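You operate a simulated robot arm through the tools that you are given. There is no shell and no other tool. Be economical: measure what you need, move in short steps, check, and stop when the job is done.

The job below is to be done with a simulated robot arm. You get a single attempt, and the scene is never put back.

TASK
Fit the green filter in the lamp box, switch it on, test it at 100 and leave it at 20.
Fine: the grey filter goes in the back slot of the rack; switch on with the dial at 0.

It is judged by the outcome, as a careful person would: the job done as asked, and still so three seconds after it is handed in. It fails if anything else is knocked over, pushed out of place, dropped, spilled or broken.

THE ROBOT
A 6-joint arm with a two-finger parallel gripper, fixed in place. Base frame: the origin is at the foot of the arm, x ahead of it, y to its left, z up; the work surface is at about z = 0.76. Units: m, degrees, N and s.
With the tool pointing down near the work surface it reaches from about 0.26 to 0.68 m from the base axis. Its first joint turns from -66.0 to 66.0 degrees. Payload 2.9 kg.
The tool frame sits at the grasp point between the pads (the TCP): z along the fingers, y along the line on which they close. The tips reach 0.03 m beyond it. The gripper opens to 0.11 m. The fingers are 0.02 m wide and 0.01 m thick; the gripper's body (0.048 by 0.112 m) begins 0.055 m behind the TCP.
Orientation is that of the tool frame in the base frame, as a unit quaternion [w, x, y, z]. With the fingers straight down and closing along the base's y, the tool's x points along the base's -x, its y along +y and its z along -z.

THE INTERFACE
- The arm moves only by the tool arm_command. Its argument "series" is a list of rows, each a list of 7 numbers: the gripper command, from -1 (fully open) to 1 (shut), values between in proportion, then the shift along the base's x, y, z in m, then the turn, a rotation vector about the base's x, y, z in degrees. In form: [[grip, tx, ty, tz, wx, wy, wz], ...]. A call has 1 to 8 rows; each row is the pose to reach, as a shift and turn from the pose commanded when the call began. A row lasts 0.2 s, in which the tool goes at most 0.05 m and 8.6 degrees; a call with a longer step from one row to the next is refused whole, and so is a gripper value outside its range. Where a pose cannot be reached the arm comes as near as it can. A force on the tool above 40 N (or 10 N above the force at the start of the call, whichever is more), or a blocked arm, ends the call early, and 0.2 s more pass. The fingers move at their own pace (about 0.108 m/s each) and stop on an object; they squeeze with about 44 N. The grip force told is the motor's: it shows also when the fingers shut on nothing. Time passes only in rows, and 0.2 s behind the last, so rows that repeat a pose let the fingers close. The reply holds the time, the measured pose of the TCP, the force on the tool along the base axes, the opening and the grip force, in the units named above and with some noise, with the torque about the TCP (base axes, N m) and any sound that the robot's microphone picked up, and new pictures: "views" is both (left out), scene, wrist or none.
- Cameras (640 x 400 px; columns grow to the right, rows downward): "scene" is fixed at [0.0817, 0.4352, 1.3908]; the picture's right is [-0.73, -0.69, 0.00], its down [-0.35, 0.37, -0.86] and it looks along [0.59, -0.63, -0.50] (base axes); focal length 325 px, centre (320, 200). "wrist" rides on the gripper at [0.072, 0.017, -0.103] in the tool frame; the picture's right is [-0.23, 0.97, 0.00], its down [-0.76, -0.18, -0.62] and it looks along [-0.61, -0.14, 0.78] (tool axes); focal length 222 px, centre (320, 200). There is no depth. A picture from a camera that has moved, and an enlarged one, comes with that camera's place and axes in the base frame and with its lens.
- close_up(camera, box): a new picture of the part [left, top, right, bottom] of that camera's present view, enlarged. The clock stands still meanwhile.
- close_job(): hands the job in; it is judged then, once.

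Work in short steps. Places have to be worked out from the pictures, the camera data and where the tool is seen: move nearer, look again, correct. Check each grasp and each placing, and mend what went wrong. You have 120 turns and 200 pictures in all, those below and enlarged ones among them. Open the gripper and draw the arm clear of the work before you hand the job in, unless the task says otherwise; then end with one line.

The tools are called after "Call:" as a command line: name --pt "numbers of a row" for each row, then --argument value for the rest, lists and objects as JSON in quotes. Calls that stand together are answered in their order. arm_command: Moves the arm, as the interface text tells. Its arguments: {"type":"object","properties":{"series":{"type":"array"},"views":{"type":"string","enum":["both","scene","wrist","none"]}},"required":["series"]} The other tools are called the same way: close_up (camera, box) takes an enlarged picture of a part of a camera's view; close_job () hands the job in.

At the start:

```text
clock: 0.0
tcp_pos: [0.4222, 0.011, 1.2178]
ee_rot: [0.0, -0.001, 1.0, 0.0]
wrist_force: [0.3, 0.2, 0.5]
ft_torque: [-0.02, 0.0, 0.0]
opening: 0.1101
grip_force: 0.0
```

scene: 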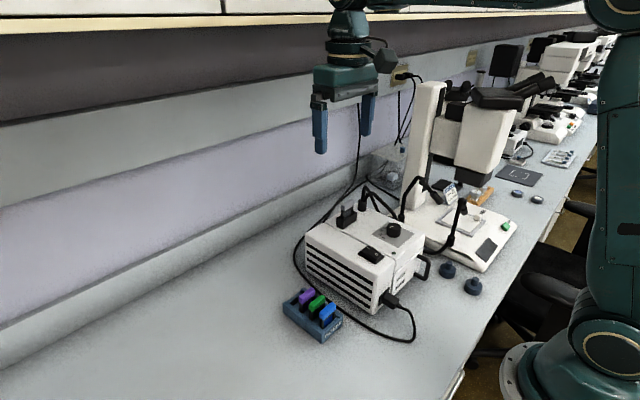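
wrist: 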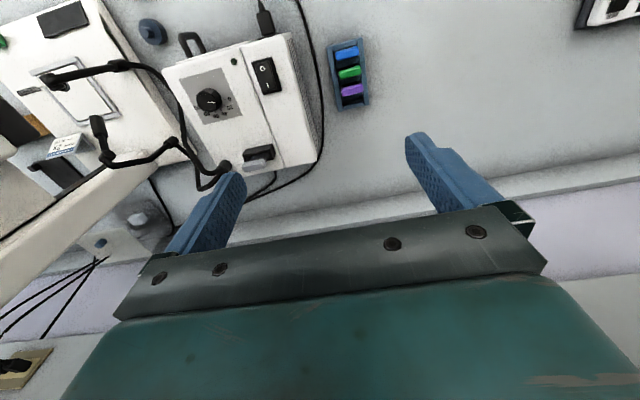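

I start by looking closely at the lamp box and the rack in both views.

Call:
close_up --camera "scene" --box '[270, 170, 450, 350]'

Call:
close_up --camera "wrist" --box '[150, 0, 390, 200]'

```text
2.22 times, centred on (360, 260) of scene
camera zoom: at [0.0817, 0.4352, 1.3908], right [-0.73, -0.69, 0.0], down [-0.35, 0.37, -0.86], along [0.59, -0.63, -0.5], focal length 721 px, centre (231, 67)
```

zoom: 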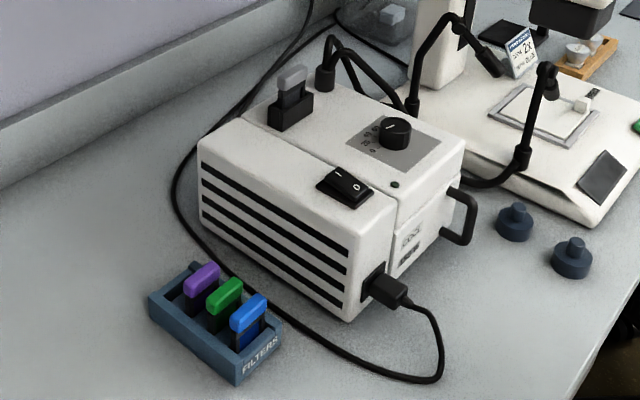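

```text
2.00 times, centred on (270, 100) of wrist
camera zoom: at [0.3505, 0.0278, 1.3213], right [0.23, 0.97, 0.0], down [0.76, -0.18, 0.62], along [0.61, -0.14, -0.78], focal length 444 px, centre (420, 400)
```

zoom: 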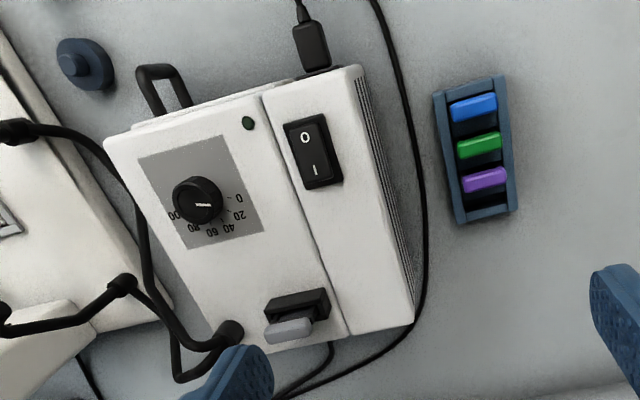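

The rack lies near (0.45, 0.065), the lamp box top runs about x 0.35–0.59, y −0.25–−0.02. I go lower above the rack to measure it.

Call:
arm_command --pt "-1 0.01 0.01 -0.045 0 0 0" --pt "-1 0.02 0.02 -0.09 0 0 0" --pt "-1 0.03 0.03 -0.135 0 0 0" --pt "-1 0.04 0.04 -0.18 0 0 0" --pt "-1 0.04 0.05 -0.2 0 0 0"

Call:
close_up --camera "wrist" --box '[200, 0, 440, 150]'

```text
clock: 1.2
tcp_pos: [0.4634, 0.06, 1.0173]
ee_rot: [0.0, 0.0, 1.0, -0.001]
wrist_force: [0.0, 0.3, -0.2]
ft_torque: [0.0, 0.0, 0.0]
opening: 0.1097
grip_force: 0.0
camera wrist: at [0.3908, 0.077, 1.1215], right [0.23, 0.97, 0.0], down [0.76, -0.18, 0.62], along [0.61, -0.14, -0.78], focal length 222 px, centre (320, 200)
```

scene: 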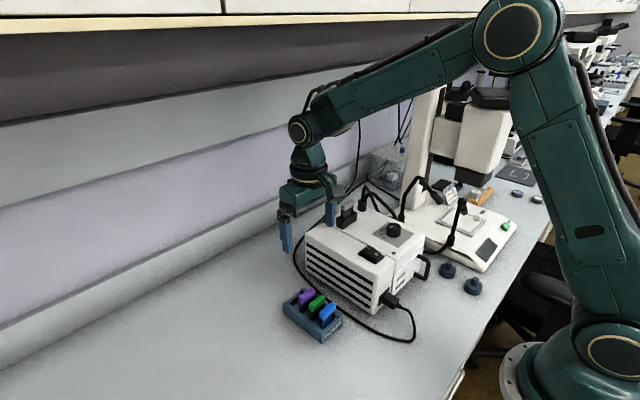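
wrist: 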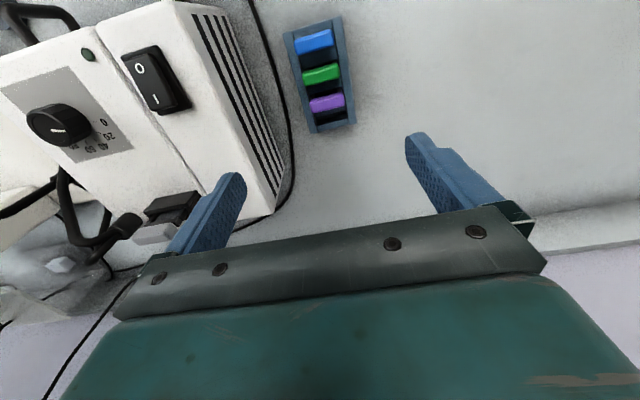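

```text
2.67 times, centred on (320, 75) of wrist
camera zoom: at [0.3908, 0.077, 1.1215], right [0.23, 0.97, 0.0], down [0.76, -0.18, 0.62], along [0.61, -0.14, -0.78], focal length 592 px, centre (320, 533)
```

zoom: 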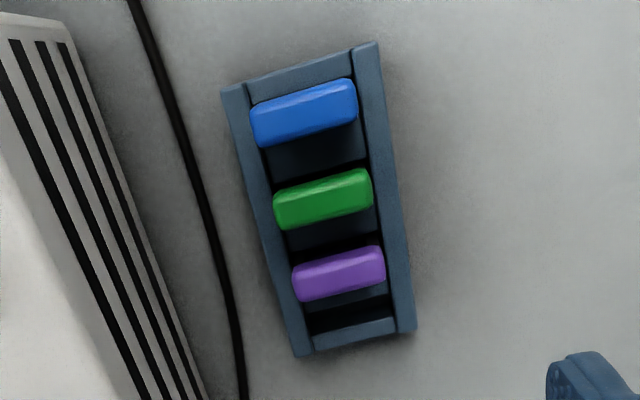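

The rack is clear; I enlarge it further to see whether a fourth slot lies behind the purple one.

Call:
close_up --camera "wrist" --box '[275, 10, 371, 140]'

Call:
close_up --camera "scene" --box '[275, 280, 350, 345]'

```text
3.08 times, centred on (323, 75) of wrist
camera zoom: at [0.3908, 0.077, 1.1215], right [0.23, 0.97, 0.0], down [0.76, -0.18, 0.62], along [0.61, -0.14, -0.78], focal length 684 px, centre (311, 585)
```

zoom: 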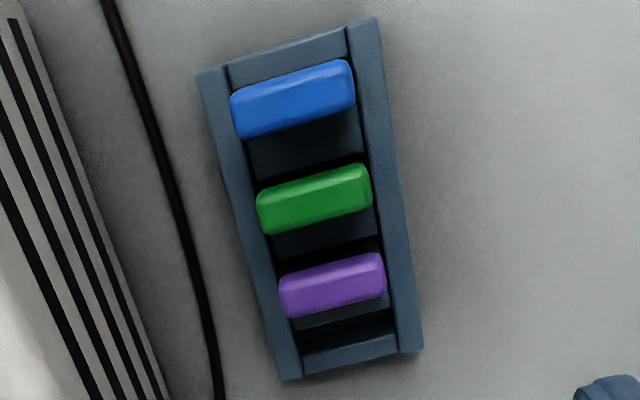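

```text
6.15 times, centred on (312, 312) of scene
camera zoom: at [0.0817, 0.4352, 1.3907], right [-0.73, -0.69, 0.0], down [-0.35, 0.37, -0.86], along [0.59, -0.63, -0.5], focal length 1998 px, centre (366, -492)
```

zoom: 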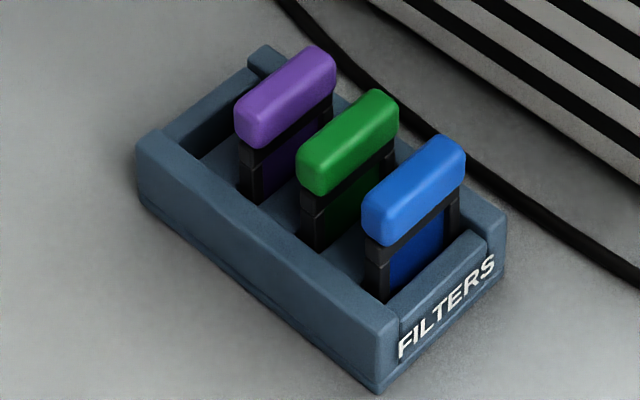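

Four slots, pitch ≈0.03; the back (far-x) one is empty. Green handle top is near (0.435, 0.069, 0.838). Now I rise a little and look at the lamp's filter holder, dial and cables.

Call:
arm_command --pt "-1 0.0 -0.01 0.045 0 0 0" --pt "-1 0.0 -0.05 0.07 0 0 0" --pt "-1 0.0 -0.1 0.07 0 0 0" --pt "-1 0.0 -0.15 0.07 0 0 0" --pt "-1 0.0 -0.18 0.07 0 0 0"

Call:
close_up --camera "wrist" --box '[180, 0, 440, 200]'

Call:
close_up --camera "scene" --box '[300, 170, 430, 270]'

```text
clock: 2.4
tcp_pos: [0.4663, -0.1188, 1.0881]
ee_rot: [0.0, 0.0, 1.0, 0.0]
wrist_force: [0.3, -0.6, -0.4]
ft_torque: [0.0, 0.0, 0.0]
opening: 0.11
grip_force: 0.2
camera wrist: at [0.3928, -0.1022, 1.1918], right [0.23, 0.97, 0.0], down [0.76, -0.18, 0.62], along [0.61, -0.14, -0.78], focal length 222 px, centre (320, 200)
```

scene: 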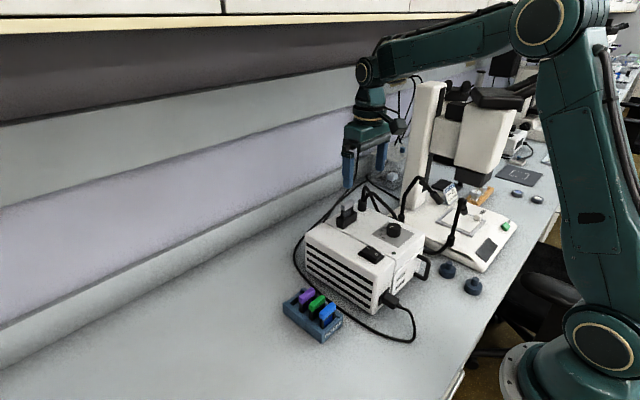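
wrist: 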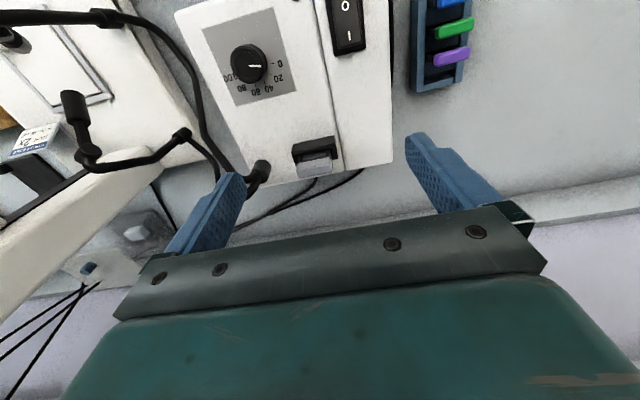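

```text
2.00 times, centred on (310, 100) of wrist
camera zoom: at [0.3928, -0.1022, 1.1918], right [0.23, 0.97, 0.0], down [0.76, -0.18, 0.62], along [0.61, -0.14, -0.78], focal length 444 px, centre (340, 400)
```

zoom: 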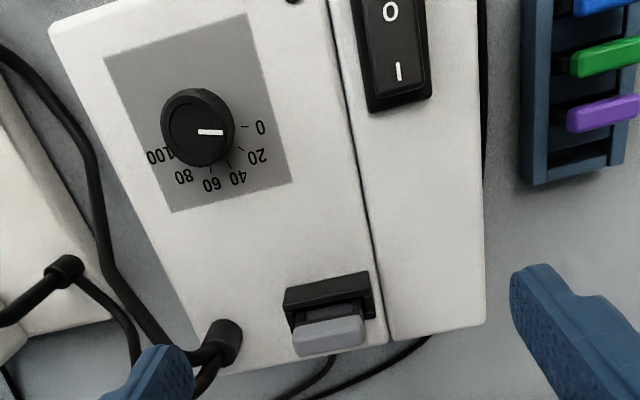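

```text
4.00 times, centred on (365, 220) of scene
camera zoom: at [0.0817, 0.4352, 1.3908], right [-0.73, -0.69, 0.0], down [-0.35, 0.37, -0.86], along [0.59, -0.63, -0.5], focal length 1298 px, centre (140, 120)
```

zoom: 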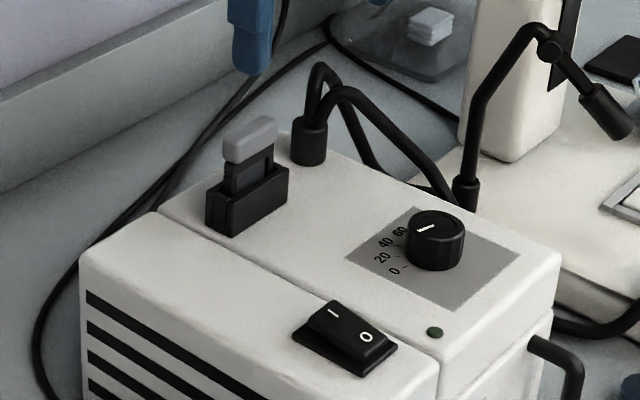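

The lamp holder is a black collar near the far edge with the grey handle standing up; the pointer seems at or near 0. I enlarge the handle and dial for measurement.

Call:
close_up --camera "wrist" --box '[270, 120, 366, 190]'

Call:
close_up --camera "wrist" --box '[200, 20, 320, 110]'

Call:
close_up --camera "scene" --box '[325, 180, 421, 240]'

```text
5.71 times, centred on (318, 155) of wrist
camera zoom: at [0.3928, -0.1022, 1.1918], right [0.23, 0.97, 0.0], down [0.76, -0.18, 0.62], along [0.61, -0.14, -0.78], focal length 1269 px, centre (331, 457)
```

zoom: 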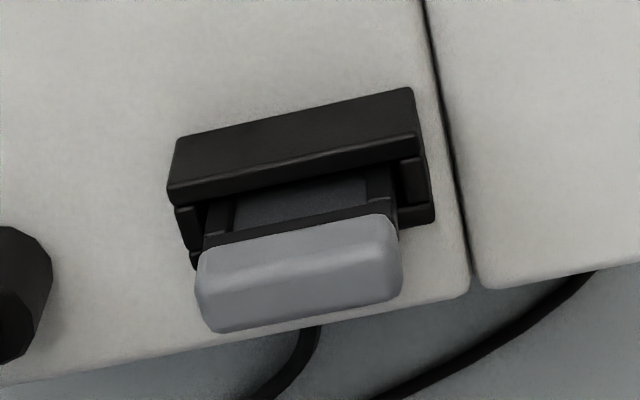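

```text
4.44 times, centred on (260, 65) of wrist
camera zoom: at [0.3928, -0.1022, 1.1918], right [0.23, 0.97, 0.0], down [0.76, -0.18, 0.62], along [0.61, -0.14, -0.78], focal length 987 px, centre (587, 800)
```

zoom: 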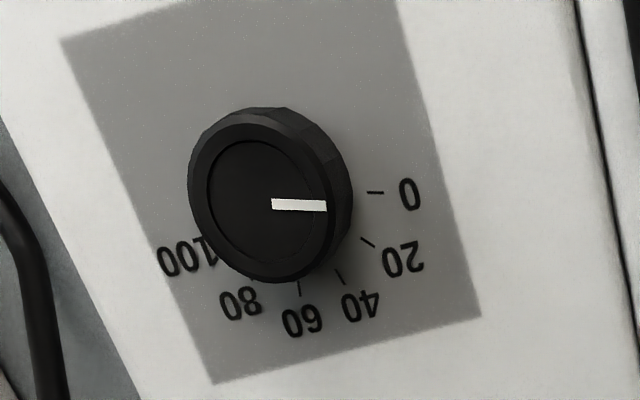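

```text
6.67 times, centred on (373, 210) of scene
camera zoom: at [0.0817, 0.4352, 1.3908], right [-0.73, -0.69, 0.0], down [-0.35, 0.37, -0.86], along [0.59, -0.63, -0.5], focal length 2164 px, centre (-33, 133)
```

zoom: 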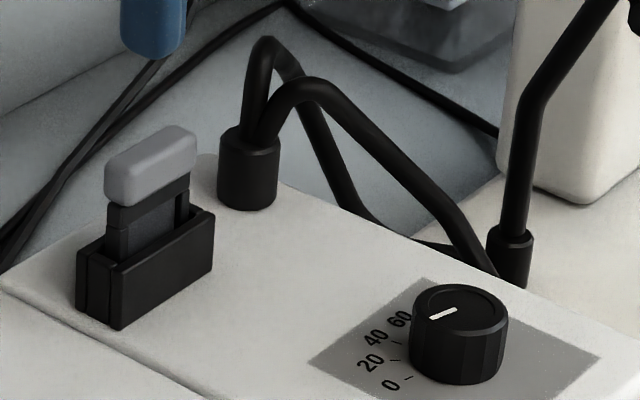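

Grey handle top triangulates to about (0.522, −0.138, 0.968), width ≈0.042 along y, collar top ≈0.94; box and rack are square with the axes. I half-close the gripper to about 0.06 and hover over the handle with tips around 1.0.

Call:
arm_command --pt "-0.1 0.02 -0.007 -0.0 0 0 0" --pt "-0.1 0.04 -0.014 -0.0 0 0 0" --pt "-0.1 0.056 -0.019 -0.03 0 0 0" --pt "-0.1 0.056 -0.019 -0.058 0 0 0" --pt "-0.1 0.056 -0.019 -0.058 0 0 0"

Call:
close_up --camera "wrist" --box '[220, 100, 420, 240]'

Call:
close_up --camera "scene" --box '[320, 150, 416, 230]'

```text
clock: 3.6
tcp_pos: [0.5208, -0.1357, 1.0301]
ee_rot: [0.0, 0.0, 1.0, 0.0]
wrist_force: [-0.1, -0.1, -0.8]
ft_torque: [-0.01, -0.04, 0.0]
opening: 0.0605
grip_force: 0.0
camera wrist: at [0.4478, -0.1197, 1.1329], right [0.23, 0.97, 0.0], down [0.76, -0.18, 0.62], along [0.61, -0.14, -0.78], focal length 222 px, centre (320, 200)
```

scene: 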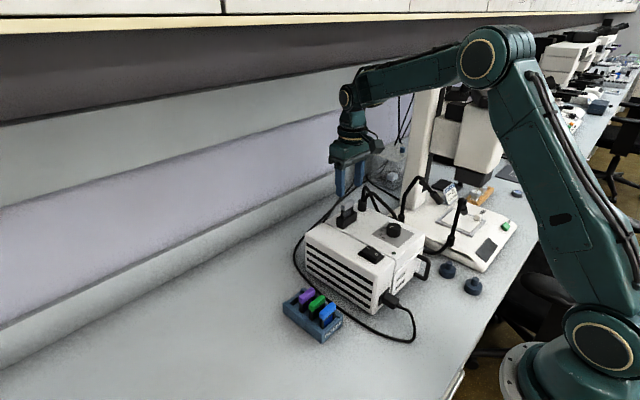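
wrist: 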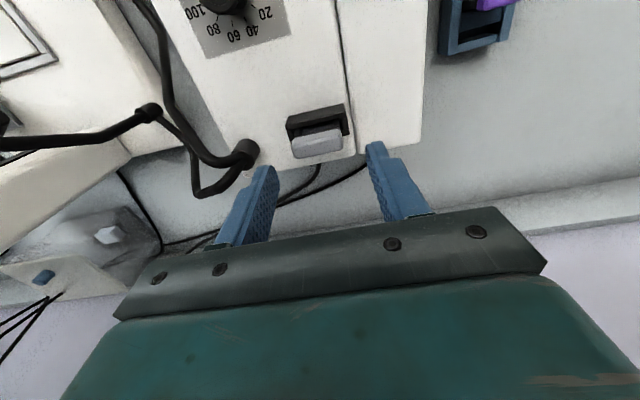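

```text
2.86 times, centred on (320, 170) of wrist
camera zoom: at [0.4478, -0.1197, 1.1329], right [0.23, 0.97, 0.0], down [0.76, -0.18, 0.62], along [0.61, -0.14, -0.78], focal length 635 px, centre (320, 286)
```

zoom: 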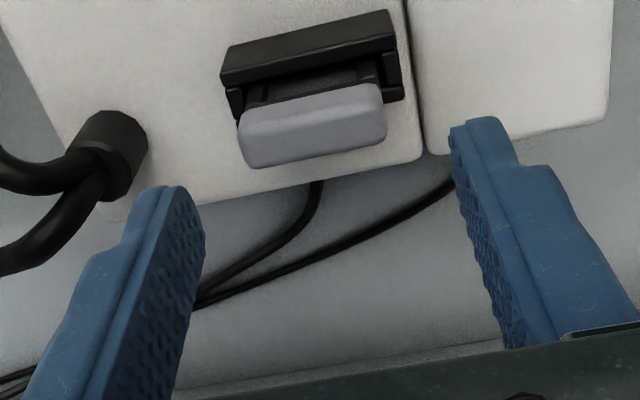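

```text
5.00 times, centred on (368, 190) of scene
camera zoom: at [0.0817, 0.4352, 1.3908], right [-0.73, -0.69, 0.0], down [-0.35, 0.37, -0.86], along [0.59, -0.63, -0.5], focal length 1623 px, centre (80, 250)
```

zoom: 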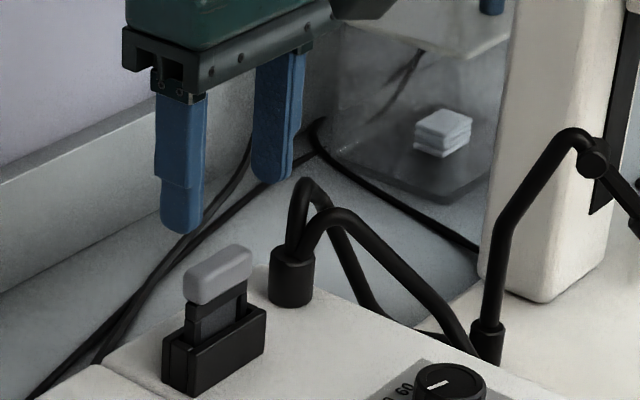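

The handle stays at (0.522, −0.138, 0.968) and the fingers straddle it with clearance to the cable plug. I go down so the tips stop just above the collar (TCP z≈0.975).

Call:
arm_command --pt "-0.1 0.001 -0.002 -0.02 0 0 0" --pt "-0.1 0.001 -0.002 -0.04 0 0 0" --pt "-0.1 0.001 -0.002 -0.055 0 0 0" --pt "-0.1 0.001 -0.002 -0.055 0 0 0"

Call:
close_up --camera "wrist" --box '[220, 100, 420, 240]'

Call:
close_up --camera "scene" --box '[320, 150, 416, 230]'

```text
clock: 4.6
tcp_pos: [0.5226, -0.1388, 0.9749]
ee_rot: [0.0, 0.0, 1.0, 0.0]
wrist_force: [0.2, 0.1, -0.2]
ft_torque: [0.0, 0.01, 0.03]
opening: 0.0604
grip_force: 0.0
camera wrist: at [0.4481, -0.1226, 1.0789], right [0.23, 0.97, 0.0], down [0.76, -0.18, 0.62], along [0.61, -0.14, -0.78], focal length 222 px, centre (320, 200)
```

scene: 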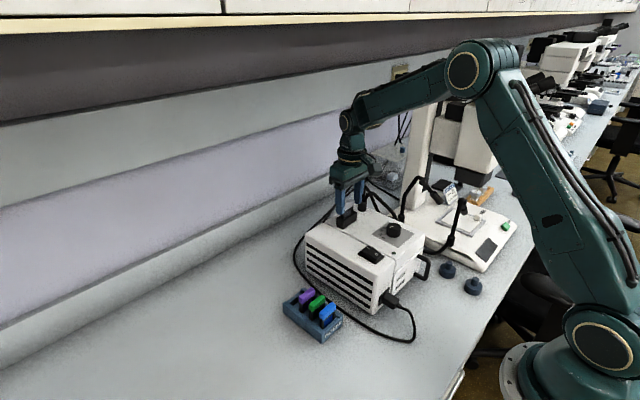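
wrist: 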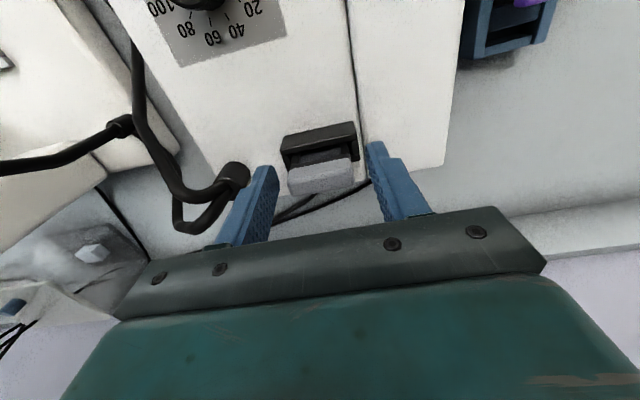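

```text
2.86 times, centred on (320, 170) of wrist
camera zoom: at [0.4481, -0.1226, 1.0789], right [0.23, 0.97, 0.0], down [0.76, -0.18, 0.62], along [0.61, -0.14, -0.78], focal length 635 px, centre (320, 286)
```

zoom: 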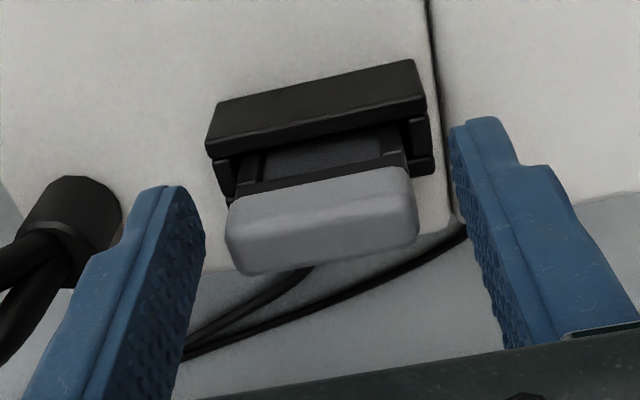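

```text
5.00 times, centred on (368, 190) of scene
camera zoom: at [0.0817, 0.4352, 1.3908], right [-0.73, -0.69, 0.0], down [-0.35, 0.37, -0.86], along [0.59, -0.63, -0.5], focal length 1623 px, centre (80, 250)
```

zoom: 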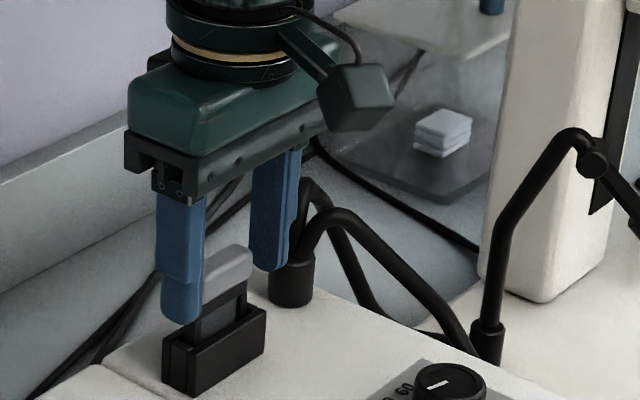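

The fingers straddle the handle, tips just above the collar. I close.

Call:
arm_command --pt "0.5 0 0 0 0 0 0" --pt "0.5 0 0 0 0 0 0" --pt "0.5 0 0 0 0 0 0" --views "none"

Call:
close_up --camera "wrist" --box '[220, 100, 420, 240]'

```text
clock: 5.4
tcp_pos: [0.521, -0.1385, 0.9753]
ee_rot: [0.0, 0.001, 1.0, -0.001]
wrist_force: [-0.3, -0.2, -0.3]
ft_torque: [0.02, -0.01, 0.0]
opening: 0.0426
grip_force: 44.5
```

```text
2.86 times, centred on (320, 170) of wrist
camera zoom: at [0.4481, -0.1226, 1.0791], right [0.23, 0.97, 0.0], down [0.76, -0.18, 0.62], along [0.61, -0.14, -0.78], focal length 635 px, centre (320, 286)
```

zoom: 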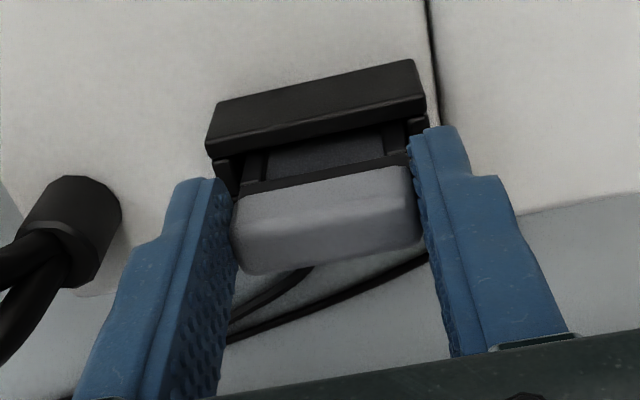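

Gripped at 0.0426 with 44 N and no side force. I lift straight up.

Call:
arm_command --pt "0.5 0 0 0.015 0 0 0" --pt "0.5 0 0 0.03 0 0 0" --pt "0.5 0 0 0.06 0 0 0" --pt "0.5 0 0 0.1 0 0 0" --pt "0.5 0 0 0.1 0 0 0"

Call:
close_up --camera "scene" --box '[320, 130, 416, 230]'

Call:
close_up --camera "wrist" --box '[220, 70, 420, 240]'

```text
clock: 6.6
tcp_pos: [0.5214, -0.1407, 1.0745]
ee_rot: [-0.001, -0.001, 1.0, 0.0]
wrist_force: [-0.4, 0.0, -1.0]
ft_torque: [0.01, 0.04, 0.01]
opening: 0.0422
grip_force: 44.1
camera wrist: at [0.4477, -0.1243, 1.1777], right [0.23, 0.97, 0.0], down [0.76, -0.18, 0.62], along [0.61, -0.14, -0.78], focal length 222 px, centre (320, 200)
```

scene: 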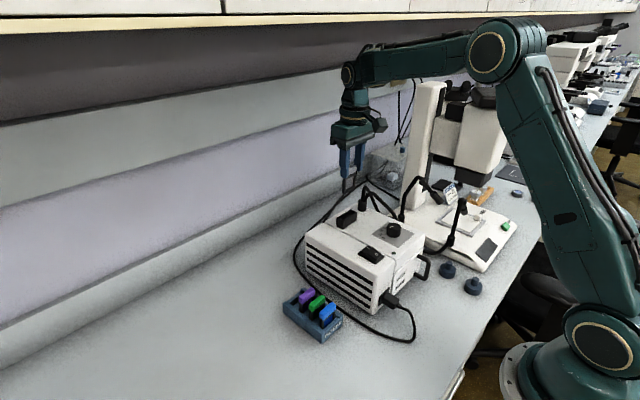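
wrist: 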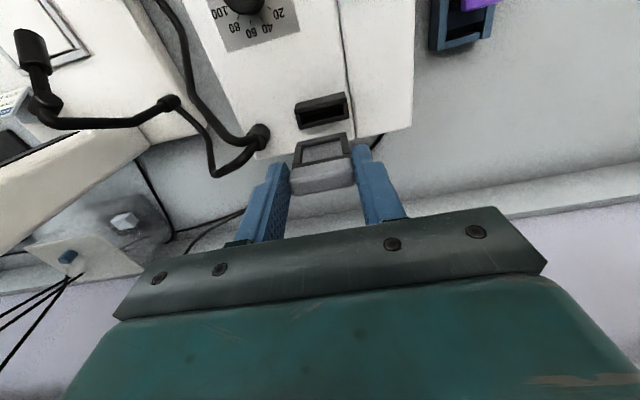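

```text
4.00 times, centred on (368, 180) of scene
camera zoom: at [0.0817, 0.4352, 1.3908], right [-0.73, -0.69, 0.0], down [-0.35, 0.37, -0.86], along [0.59, -0.63, -0.5], focal length 1298 px, centre (128, 280)
```

zoom: 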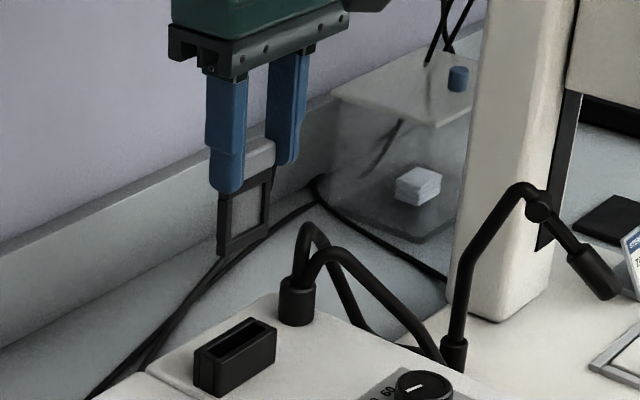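

```text
2.35 times, centred on (320, 155) of wrist
camera zoom: at [0.4477, -0.1243, 1.1777], right [0.23, 0.97, 0.0], down [0.76, -0.18, 0.62], along [0.61, -0.14, -0.78], focal length 523 px, centre (320, 306)
```

zoom: 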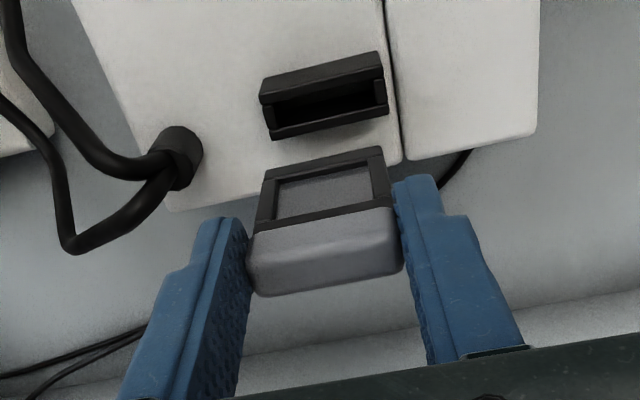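

The grey filter is out cleanly, frame hanging straight. I carry it across to hover over the rack's back slot near (0.497, 0.069).

Call:
arm_command --pt "0.5 0 0.03 0 0 0 0" --pt "0.5 -0.005 0.075 0 0 0 0" --pt "0.5 -0.01 0.12 0 0 0 0" --pt "0.5 -0.02 0.165 0 0 0 0" --pt "0.5 -0.024 0.2 -0.02 0 0 0" --pt "0.5 -0.024 0.208 -0.06 0 0 0" --pt "0.5 -0.024 0.208 -0.1 0 0 0" --pt "0.5 -0.024 0.208 -0.135 0 0 0"

Call:
close_up --camera "scene" --box '[265, 220, 361, 350]'

Call:
close_up --camera "wrist" --box '[220, 20, 420, 220]'

```text
clock: 8.4
tcp_pos: [0.4958, 0.0697, 0.939]
ee_rot: [0.0, 0.0, 1.0, 0.0]
wrist_force: [0.2, 0.0, 0.5]
ft_torque: [0.01, 0.05, 0.0]
opening: 0.0426
grip_force: 43.9
camera wrist: at [0.4231, 0.0854, 1.0421], right [0.23, 0.97, 0.0], down [0.76, -0.18, 0.62], along [0.61, -0.14, -0.78], focal length 222 px, centre (320, 200)
```

scene: 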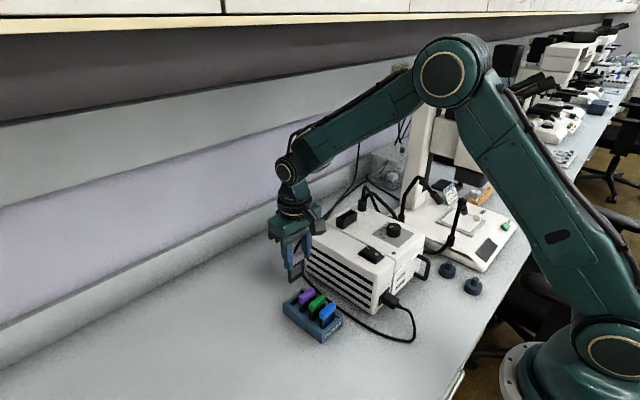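
wrist: 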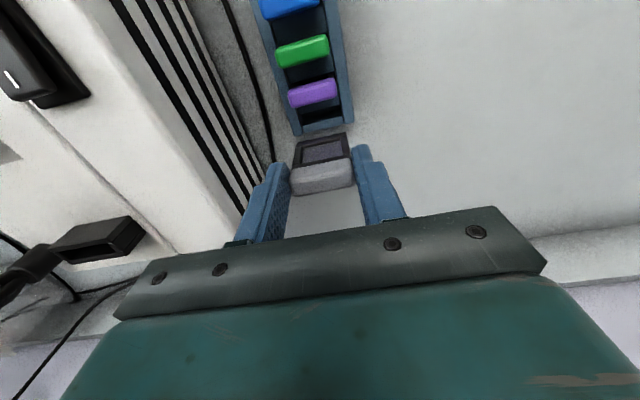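

```text
3.08 times, centred on (313, 285) of scene
camera zoom: at [0.0817, 0.4352, 1.3907], right [-0.73, -0.69, 0.0], down [-0.35, 0.37, -0.86], along [0.59, -0.63, -0.5], focal length 999 px, centre (342, -62)
```

zoom: 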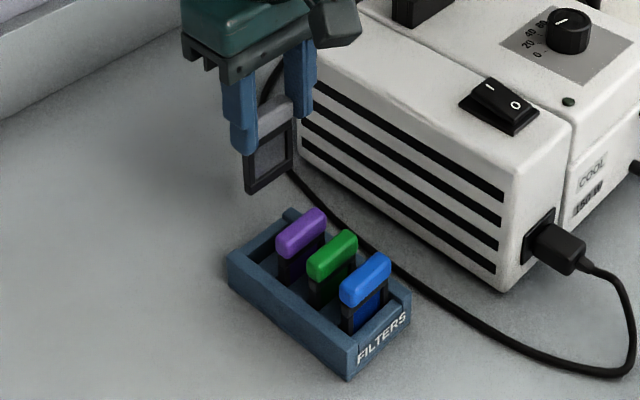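

```text
2.00 times, centred on (320, 120) of wrist
camera zoom: at [0.4231, 0.0854, 1.0421], right [0.23, 0.97, 0.0], down [0.76, -0.18, 0.62], along [0.61, -0.14, -0.78], focal length 444 px, centre (320, 360)
```

zoom: 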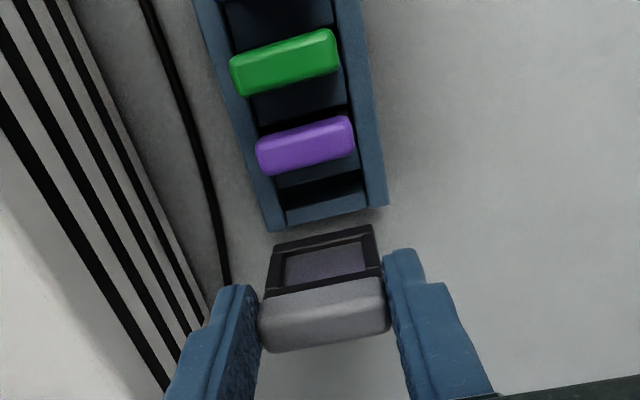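

I enlarge the back slot region to locate its ribs precisely.

Call:
close_up --camera "wrist" --box '[270, 60, 366, 150]'

Call:
close_up --camera "scene" --box '[284, 278, 348, 342]'

```text
4.44 times, centred on (318, 105) of wrist
camera zoom: at [0.4231, 0.0854, 1.0421], right [0.23, 0.97, 0.0], down [0.76, -0.18, 0.62], along [0.61, -0.14, -0.78], focal length 987 px, centre (329, 622)
```

zoom: 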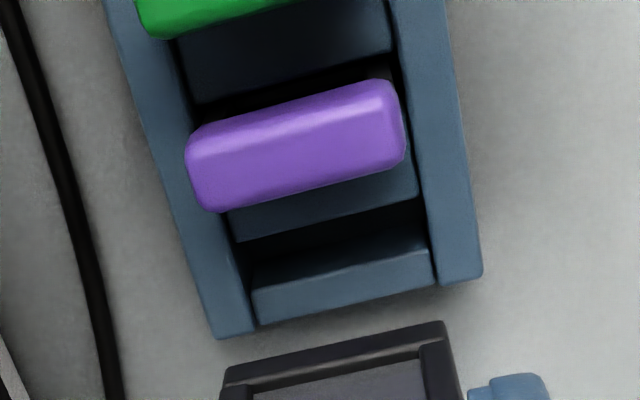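

```text
6.25 times, centred on (316, 310) of scene
camera zoom: at [0.0817, 0.4352, 1.3907], right [-0.73, -0.69, 0.0], down [-0.35, 0.37, -0.86], along [0.59, -0.63, -0.5], focal length 2029 px, centre (345, -488)
```

zoom: 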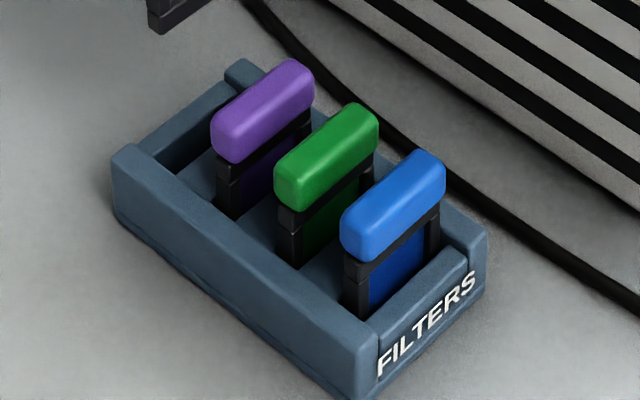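

By comparing rib edges and seated handles, the back slot centre comes out near x≈0.503, y≈0.069; grey hangs vertical at the TCP. I shift forward 7 mm and lower to just above the slot, then check.

Call:
arm_command --pt "0.5 0.007 -0.0005 0 0 0 0" --pt "0.5 0.007 -0.0005 -0.03 0 0 0" --pt "0.5 0.007 -0.0005 -0.055 0 0 0" --pt "0.5 0.007 -0.0005 -0.065 0 0 0" --pt "0.5 0.007 -0.0005 -0.065 0 0 0"

Call:
close_up --camera "scene" --box '[270, 260, 350, 345]'

Call:
close_up --camera "wrist" --box '[260, 70, 380, 190]'

```text
clock: 9.6
tcp_pos: [0.5019, 0.0681, 0.8741]
ee_rot: [0.0, -0.001, 1.0, 0.0]
wrist_force: [0.8, -0.3, 0.6]
ft_torque: [-0.02, -0.01, 0.03]
opening: 0.0425
grip_force: 44.2
camera wrist: at [0.4294, 0.0845, 0.9778], right [0.23, 0.97, 0.0], down [0.76, -0.18, 0.62], along [0.61, -0.14, -0.78], focal length 222 px, centre (320, 200)
```

scene: 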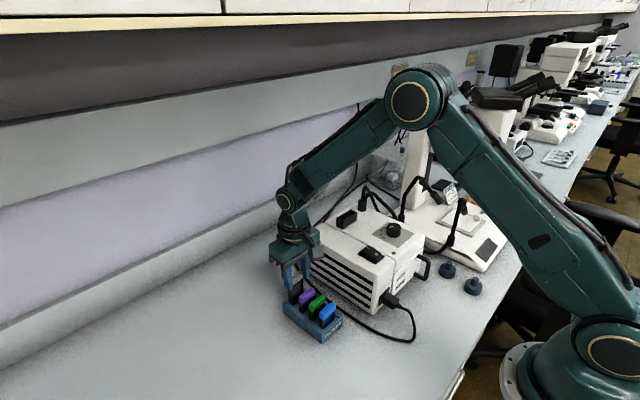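
wrist: 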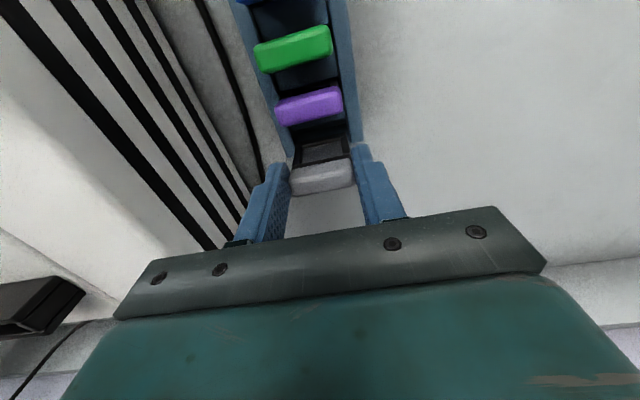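

```text
4.71 times, centred on (310, 302) of scene
camera zoom: at [0.0817, 0.4352, 1.3908], right [-0.73, -0.69, 0.0], down [-0.35, 0.37, -0.86], along [0.59, -0.63, -0.5], focal length 1528 px, centre (367, -282)
```

zoom: 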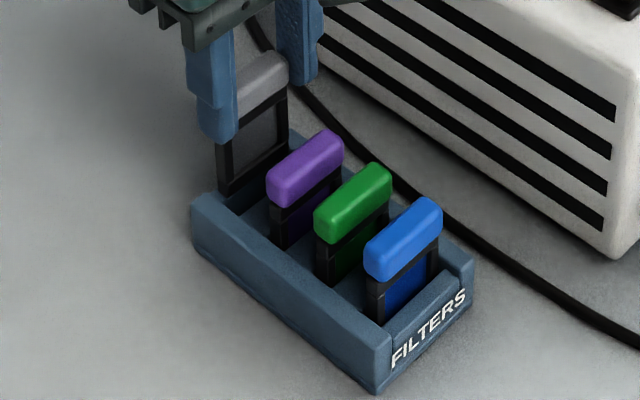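

```text
3.33 times, centred on (320, 130) of wrist
camera zoom: at [0.4294, 0.0845, 0.9778], right [0.23, 0.97, 0.0], down [0.76, -0.18, 0.62], along [0.61, -0.14, -0.78], focal length 740 px, centre (320, 433)
```

zoom: 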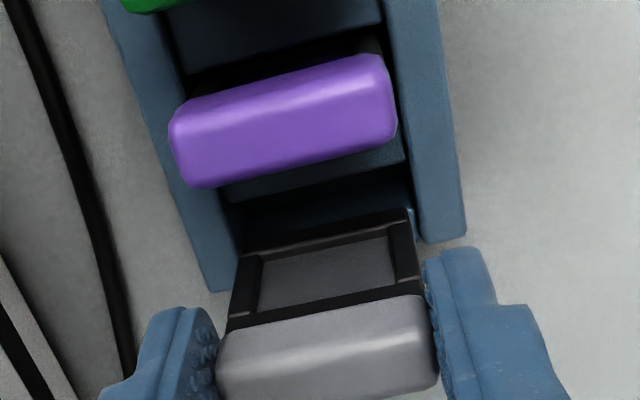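

Bottom edge is just over the rim; slot centre computes to 0.5034 versus TCP 0.5019. I nudge +1.5 mm and lower gently.

Call:
arm_command --pt "0.5 0.0015 0.0005 0 0 0 0" --pt "0.5 0.0015 0.0005 -0.007 0 0 0" --pt "0.5 0.0015 0.0005 -0.014 0 0 0" --pt "0.5 0.0015 0.0005 -0.02 0 0 0"

Call:
close_up --camera "scene" --box '[270, 260, 350, 345]'

Call:
close_up --camera "wrist" --box '[260, 70, 380, 190]'

```text
clock: 10.4
tcp_pos: [0.5045, 0.0681, 0.8698]
ee_rot: [0.002, 0.001, 1.0, 0.0]
wrist_force: [-3.2, -0.8, 8.8]
ft_torque: [-0.07, 0.23, 0.0]
opening: 0.0426
grip_force: 43.8
stopped in row 3: the force on the tool passed its limit at 53 N (the readings are from after the stop); the commanded pose is now the measured one
camera wrist: at [0.4323, 0.0853, 0.9729], right [0.23, 0.97, 0.0], down [0.76, -0.18, 0.63], along [0.61, -0.14, -0.78], focal length 222 px, centre (320, 200)
```

scene: 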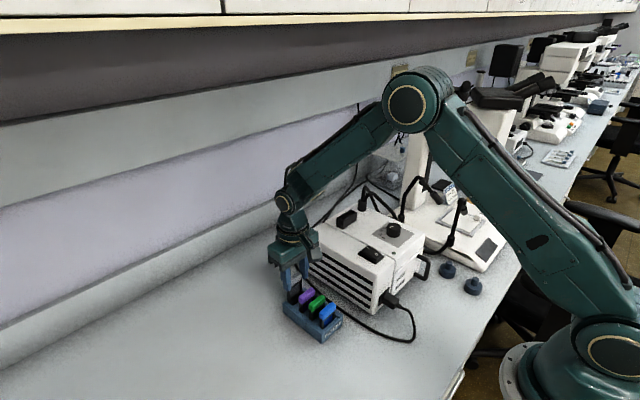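
wrist: 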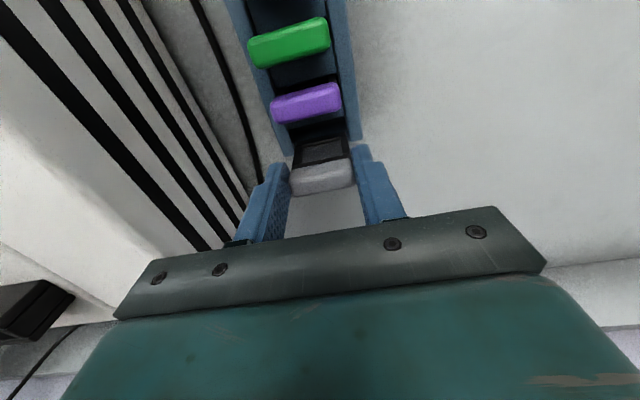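

```text
4.71 times, centred on (310, 302) of scene
camera zoom: at [0.0815, 0.4352, 1.3908], right [-0.73, -0.69, 0.0], down [-0.35, 0.37, -0.86], along [0.59, -0.63, -0.5], focal length 1528 px, centre (367, -282)
```

zoom: 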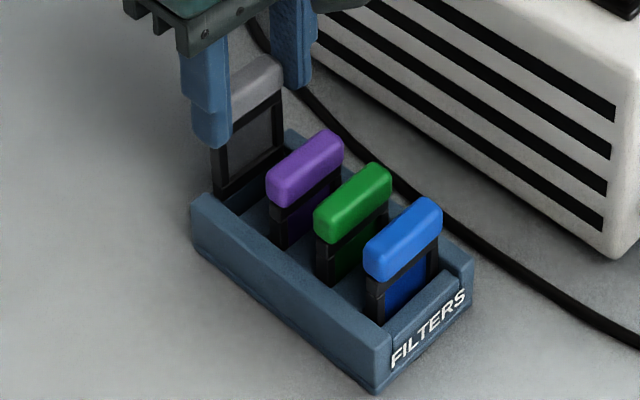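

```text
3.33 times, centred on (320, 130) of wrist
camera zoom: at [0.4323, 0.0853, 0.9729], right [0.23, 0.97, 0.0], down [0.76, -0.18, 0.63], along [0.61, -0.14, -0.78], focal length 740 px, centre (320, 433)
```

zoom: 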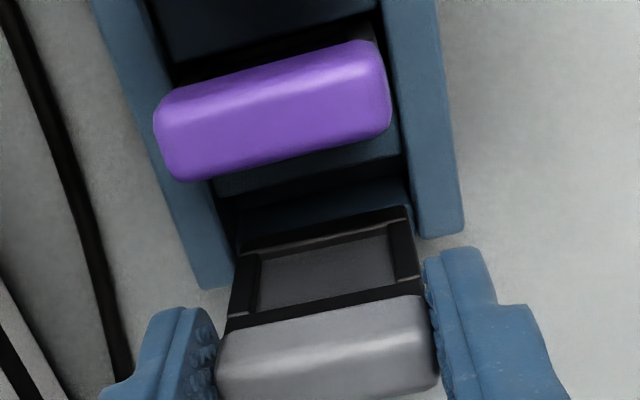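

The filter touched the back wall's top at bottom-z ≈0.80, so the rack rim is higher than I took it; with that height the slot centre recomputes to x≈0.498–0.499. I lift 8 mm and shift back.

Call:
arm_command --pt "0.5 0 0 0.01 0 0 0" --pt "0.5 -0.006 0.0007 0.01 0 0 0" --pt "0.5 -0.006 0.0007 0.005 0 0 0" --pt "0.5 -0.006 0.0007 0.005 0 0 0"

Call:
close_up --camera "wrist" --box '[270, 90, 370, 190]'

Call:
close_up --camera "scene" --box '[280, 265, 340, 325]'

```text
clock: 11.4
tcp_pos: [0.5011, 0.0695, 0.8738]
ee_rot: [0.002, 0.0, 1.0, 0.0]
wrist_force: [-0.5, 0.2, -0.7]
ft_torque: [-0.02, 0.0, -0.01]
opening: 0.0421
grip_force: 43.5
camera wrist: at [0.4275, 0.0861, 0.9771], right [0.23, 0.97, 0.0], down [0.76, -0.18, 0.63], along [0.61, -0.14, -0.78], focal length 222 px, centre (320, 200)
```

scene: 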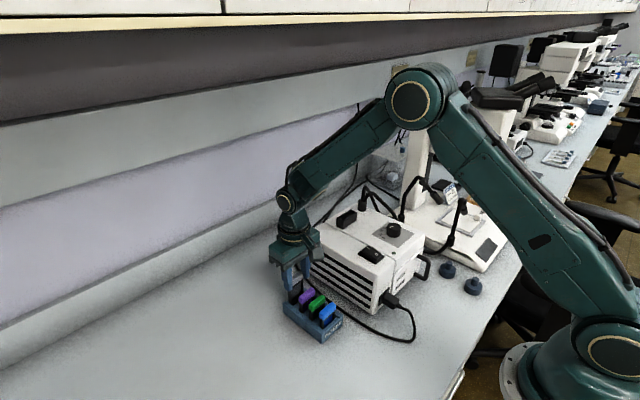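
wrist: 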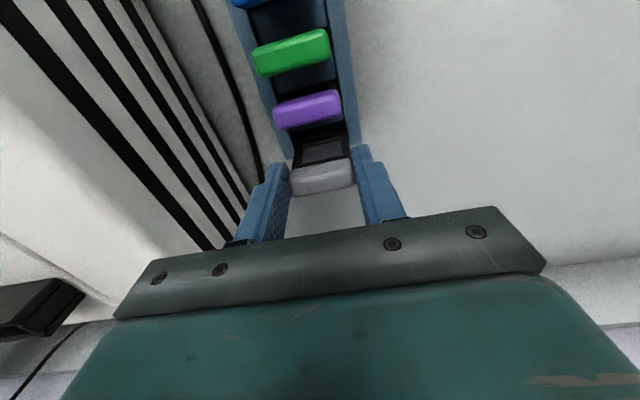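

```text
4.00 times, centred on (320, 140) of wrist
camera zoom: at [0.4275, 0.0861, 0.9771], right [0.23, 0.97, 0.0], down [0.76, -0.18, 0.63], along [0.61, -0.14, -0.78], focal length 888 px, centre (320, 440)
```

zoom: 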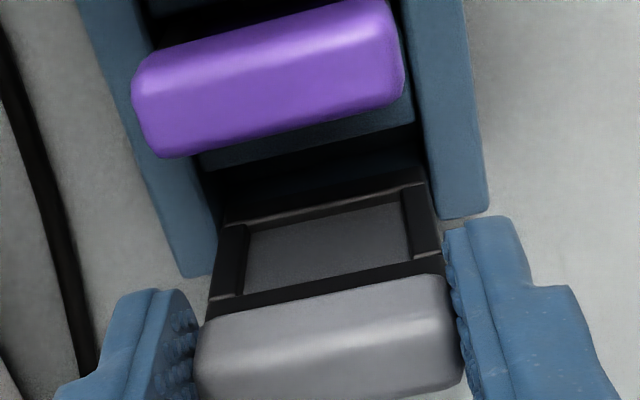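

```text
6.67 times, centred on (310, 295) of scene
camera zoom: at [0.0817, 0.4352, 1.3908], right [-0.73, -0.69, 0.0], down [-0.35, 0.37, -0.86], along [0.59, -0.63, -0.5], focal length 2164 px, centre (387, -433)
```

zoom: 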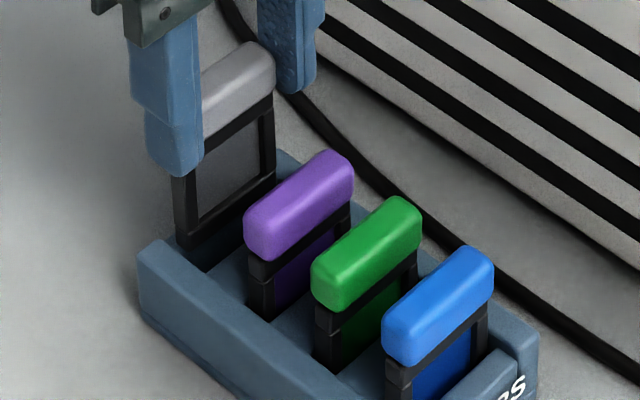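

I enlarge the frame-bottom/slot area further to judge the fore-aft fit.

Call:
close_up --camera "wrist" --box '[288, 115, 352, 163]'

Call:
close_up --camera "scene" --box '[288, 278, 320, 306]'

```text
8.33 times, centred on (320, 139) of wrist
camera zoom: at [0.4275, 0.0861, 0.9771], right [0.23, 0.97, 0.0], down [0.76, -0.18, 0.63], along [0.61, -0.14, -0.78], focal length 1851 px, centre (320, 708)
```

zoom: 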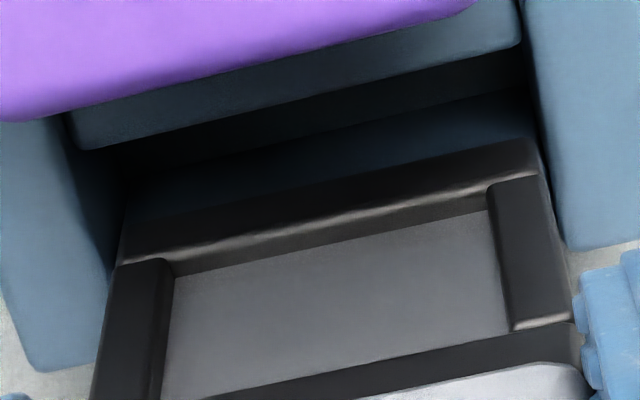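

```text
14.29 times, centred on (304, 292) of scene
camera zoom: at [0.0817, 0.4352, 1.3908], right [-0.73, -0.69, 0.0], down [-0.35, 0.37, -0.86], along [0.59, -0.63, -0.5], focal length 4637 px, centre (549, -1114)
```

zoom: 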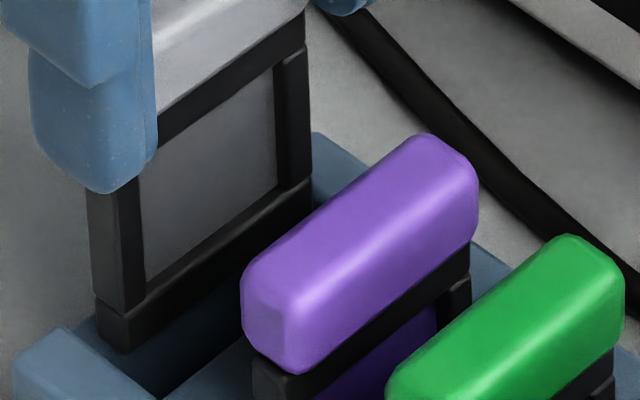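

The frame is now centred between the side walls (previously it was ~1.6 mm to the −y side), and slot estimate is x≈0.50. I try a gentle descent here.

Call:
arm_command --pt "0.5 0.0005 -0.0002 -0.003 0 0 0" --pt "0.5 0.0005 -0.0002 -0.006 0 0 0" --pt "0.5 0.0005 -0.0002 -0.009 0 0 0" --views "none"

Call:
close_up --camera "wrist" --box '[280, 105, 360, 165]'

Call:
close_up --camera "scene" --box '[283, 272, 323, 312]'

```text
clock: 12.2
tcp_pos: [0.5015, 0.0708, 0.8688]
ee_rot: [0.003, 0.0, 1.0, 0.001]
wrist_force: [-3.7, -0.5, 7.7]
ft_torque: [-0.09, 0.21, 0.0]
opening: 0.0423
grip_force: 43.3
stopped in row 3: the force on the tool passed its limit at 45 N (the readings are from after the stop); the commanded pose is now the measured one
```

```text
6.67 times, centred on (320, 135) of wrist
camera zoom: at [0.4274, 0.0867, 0.9727], right [0.23, 0.97, 0.0], down [0.76, -0.18, 0.63], along [0.61, -0.14, -0.78], focal length 1481 px, centre (320, 633)
```

zoom: 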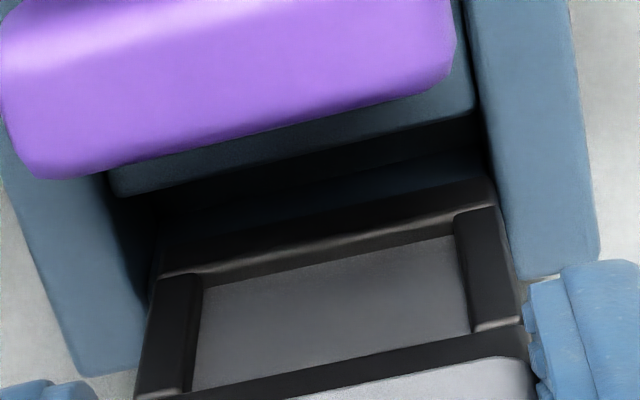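

```text
10.00 times, centred on (303, 292) of scene
camera zoom: at [0.0815, 0.4352, 1.3908], right [-0.73, -0.69, 0.0], down [-0.35, 0.37, -0.86], along [0.59, -0.63, -0.5], focal length 3246 px, centre (490, -720)
```

zoom: 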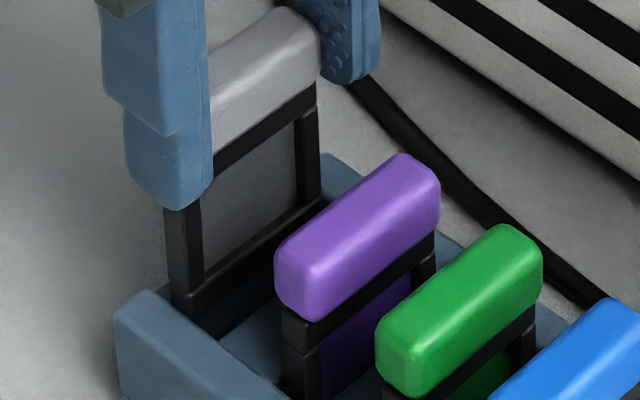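

Same contact height, with force toward −x and the moment placing it at the rear of the frame: it sits on the back wall's edge. I lift slightly, move 2.5 mm toward −x and try again.

Call:
arm_command --pt "0.5 0.0 0 0.006 0 0 0" --pt "0.5 -0.0025 -0.0008 0.006 0 0 0" --pt "0.5 -0.0025 -0.0008 0.002 0 0 0" --pt "0.5 -0.0025 -0.0008 -0.002 0 0 0" --pt "0.5 -0.0025 -0.0008 -0.005 0 0 0" --views "none"

Call:
close_up --camera "wrist" --box '[280, 105, 360, 165]'

Call:
close_up --camera "scene" --box '[283, 272, 323, 312]'

```text
clock: 13.4
tcp_pos: [0.4979, 0.07, 0.8634]
ee_rot: [0.003, 0.0, 1.0, 0.001]
wrist_force: [-3.2, -0.1, 1.0]
ft_torque: [0.03, 0.23, 0.02]
opening: 0.0419
grip_force: 44.5
```

```text
6.67 times, centred on (320, 135) of wrist
camera zoom: at [0.425, 0.0864, 0.9666], right [0.23, 0.97, 0.0], down [0.76, -0.18, 0.63], along [0.61, -0.14, -0.78], focal length 1481 px, centre (320, 633)
```

zoom: 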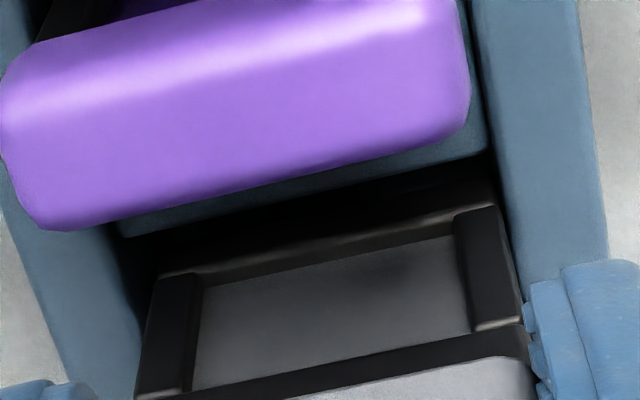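

```text
10.00 times, centred on (303, 292) of scene
camera zoom: at [0.0816, 0.4352, 1.3908], right [-0.73, -0.69, 0.0], down [-0.35, 0.37, -0.86], along [0.59, -0.63, -0.5], focal length 3246 px, centre (490, -720)
```

zoom: 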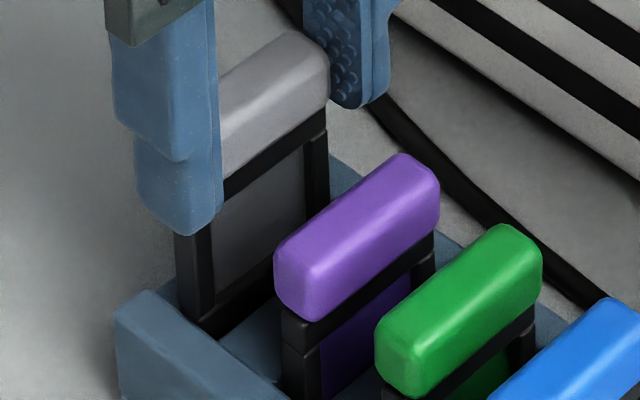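

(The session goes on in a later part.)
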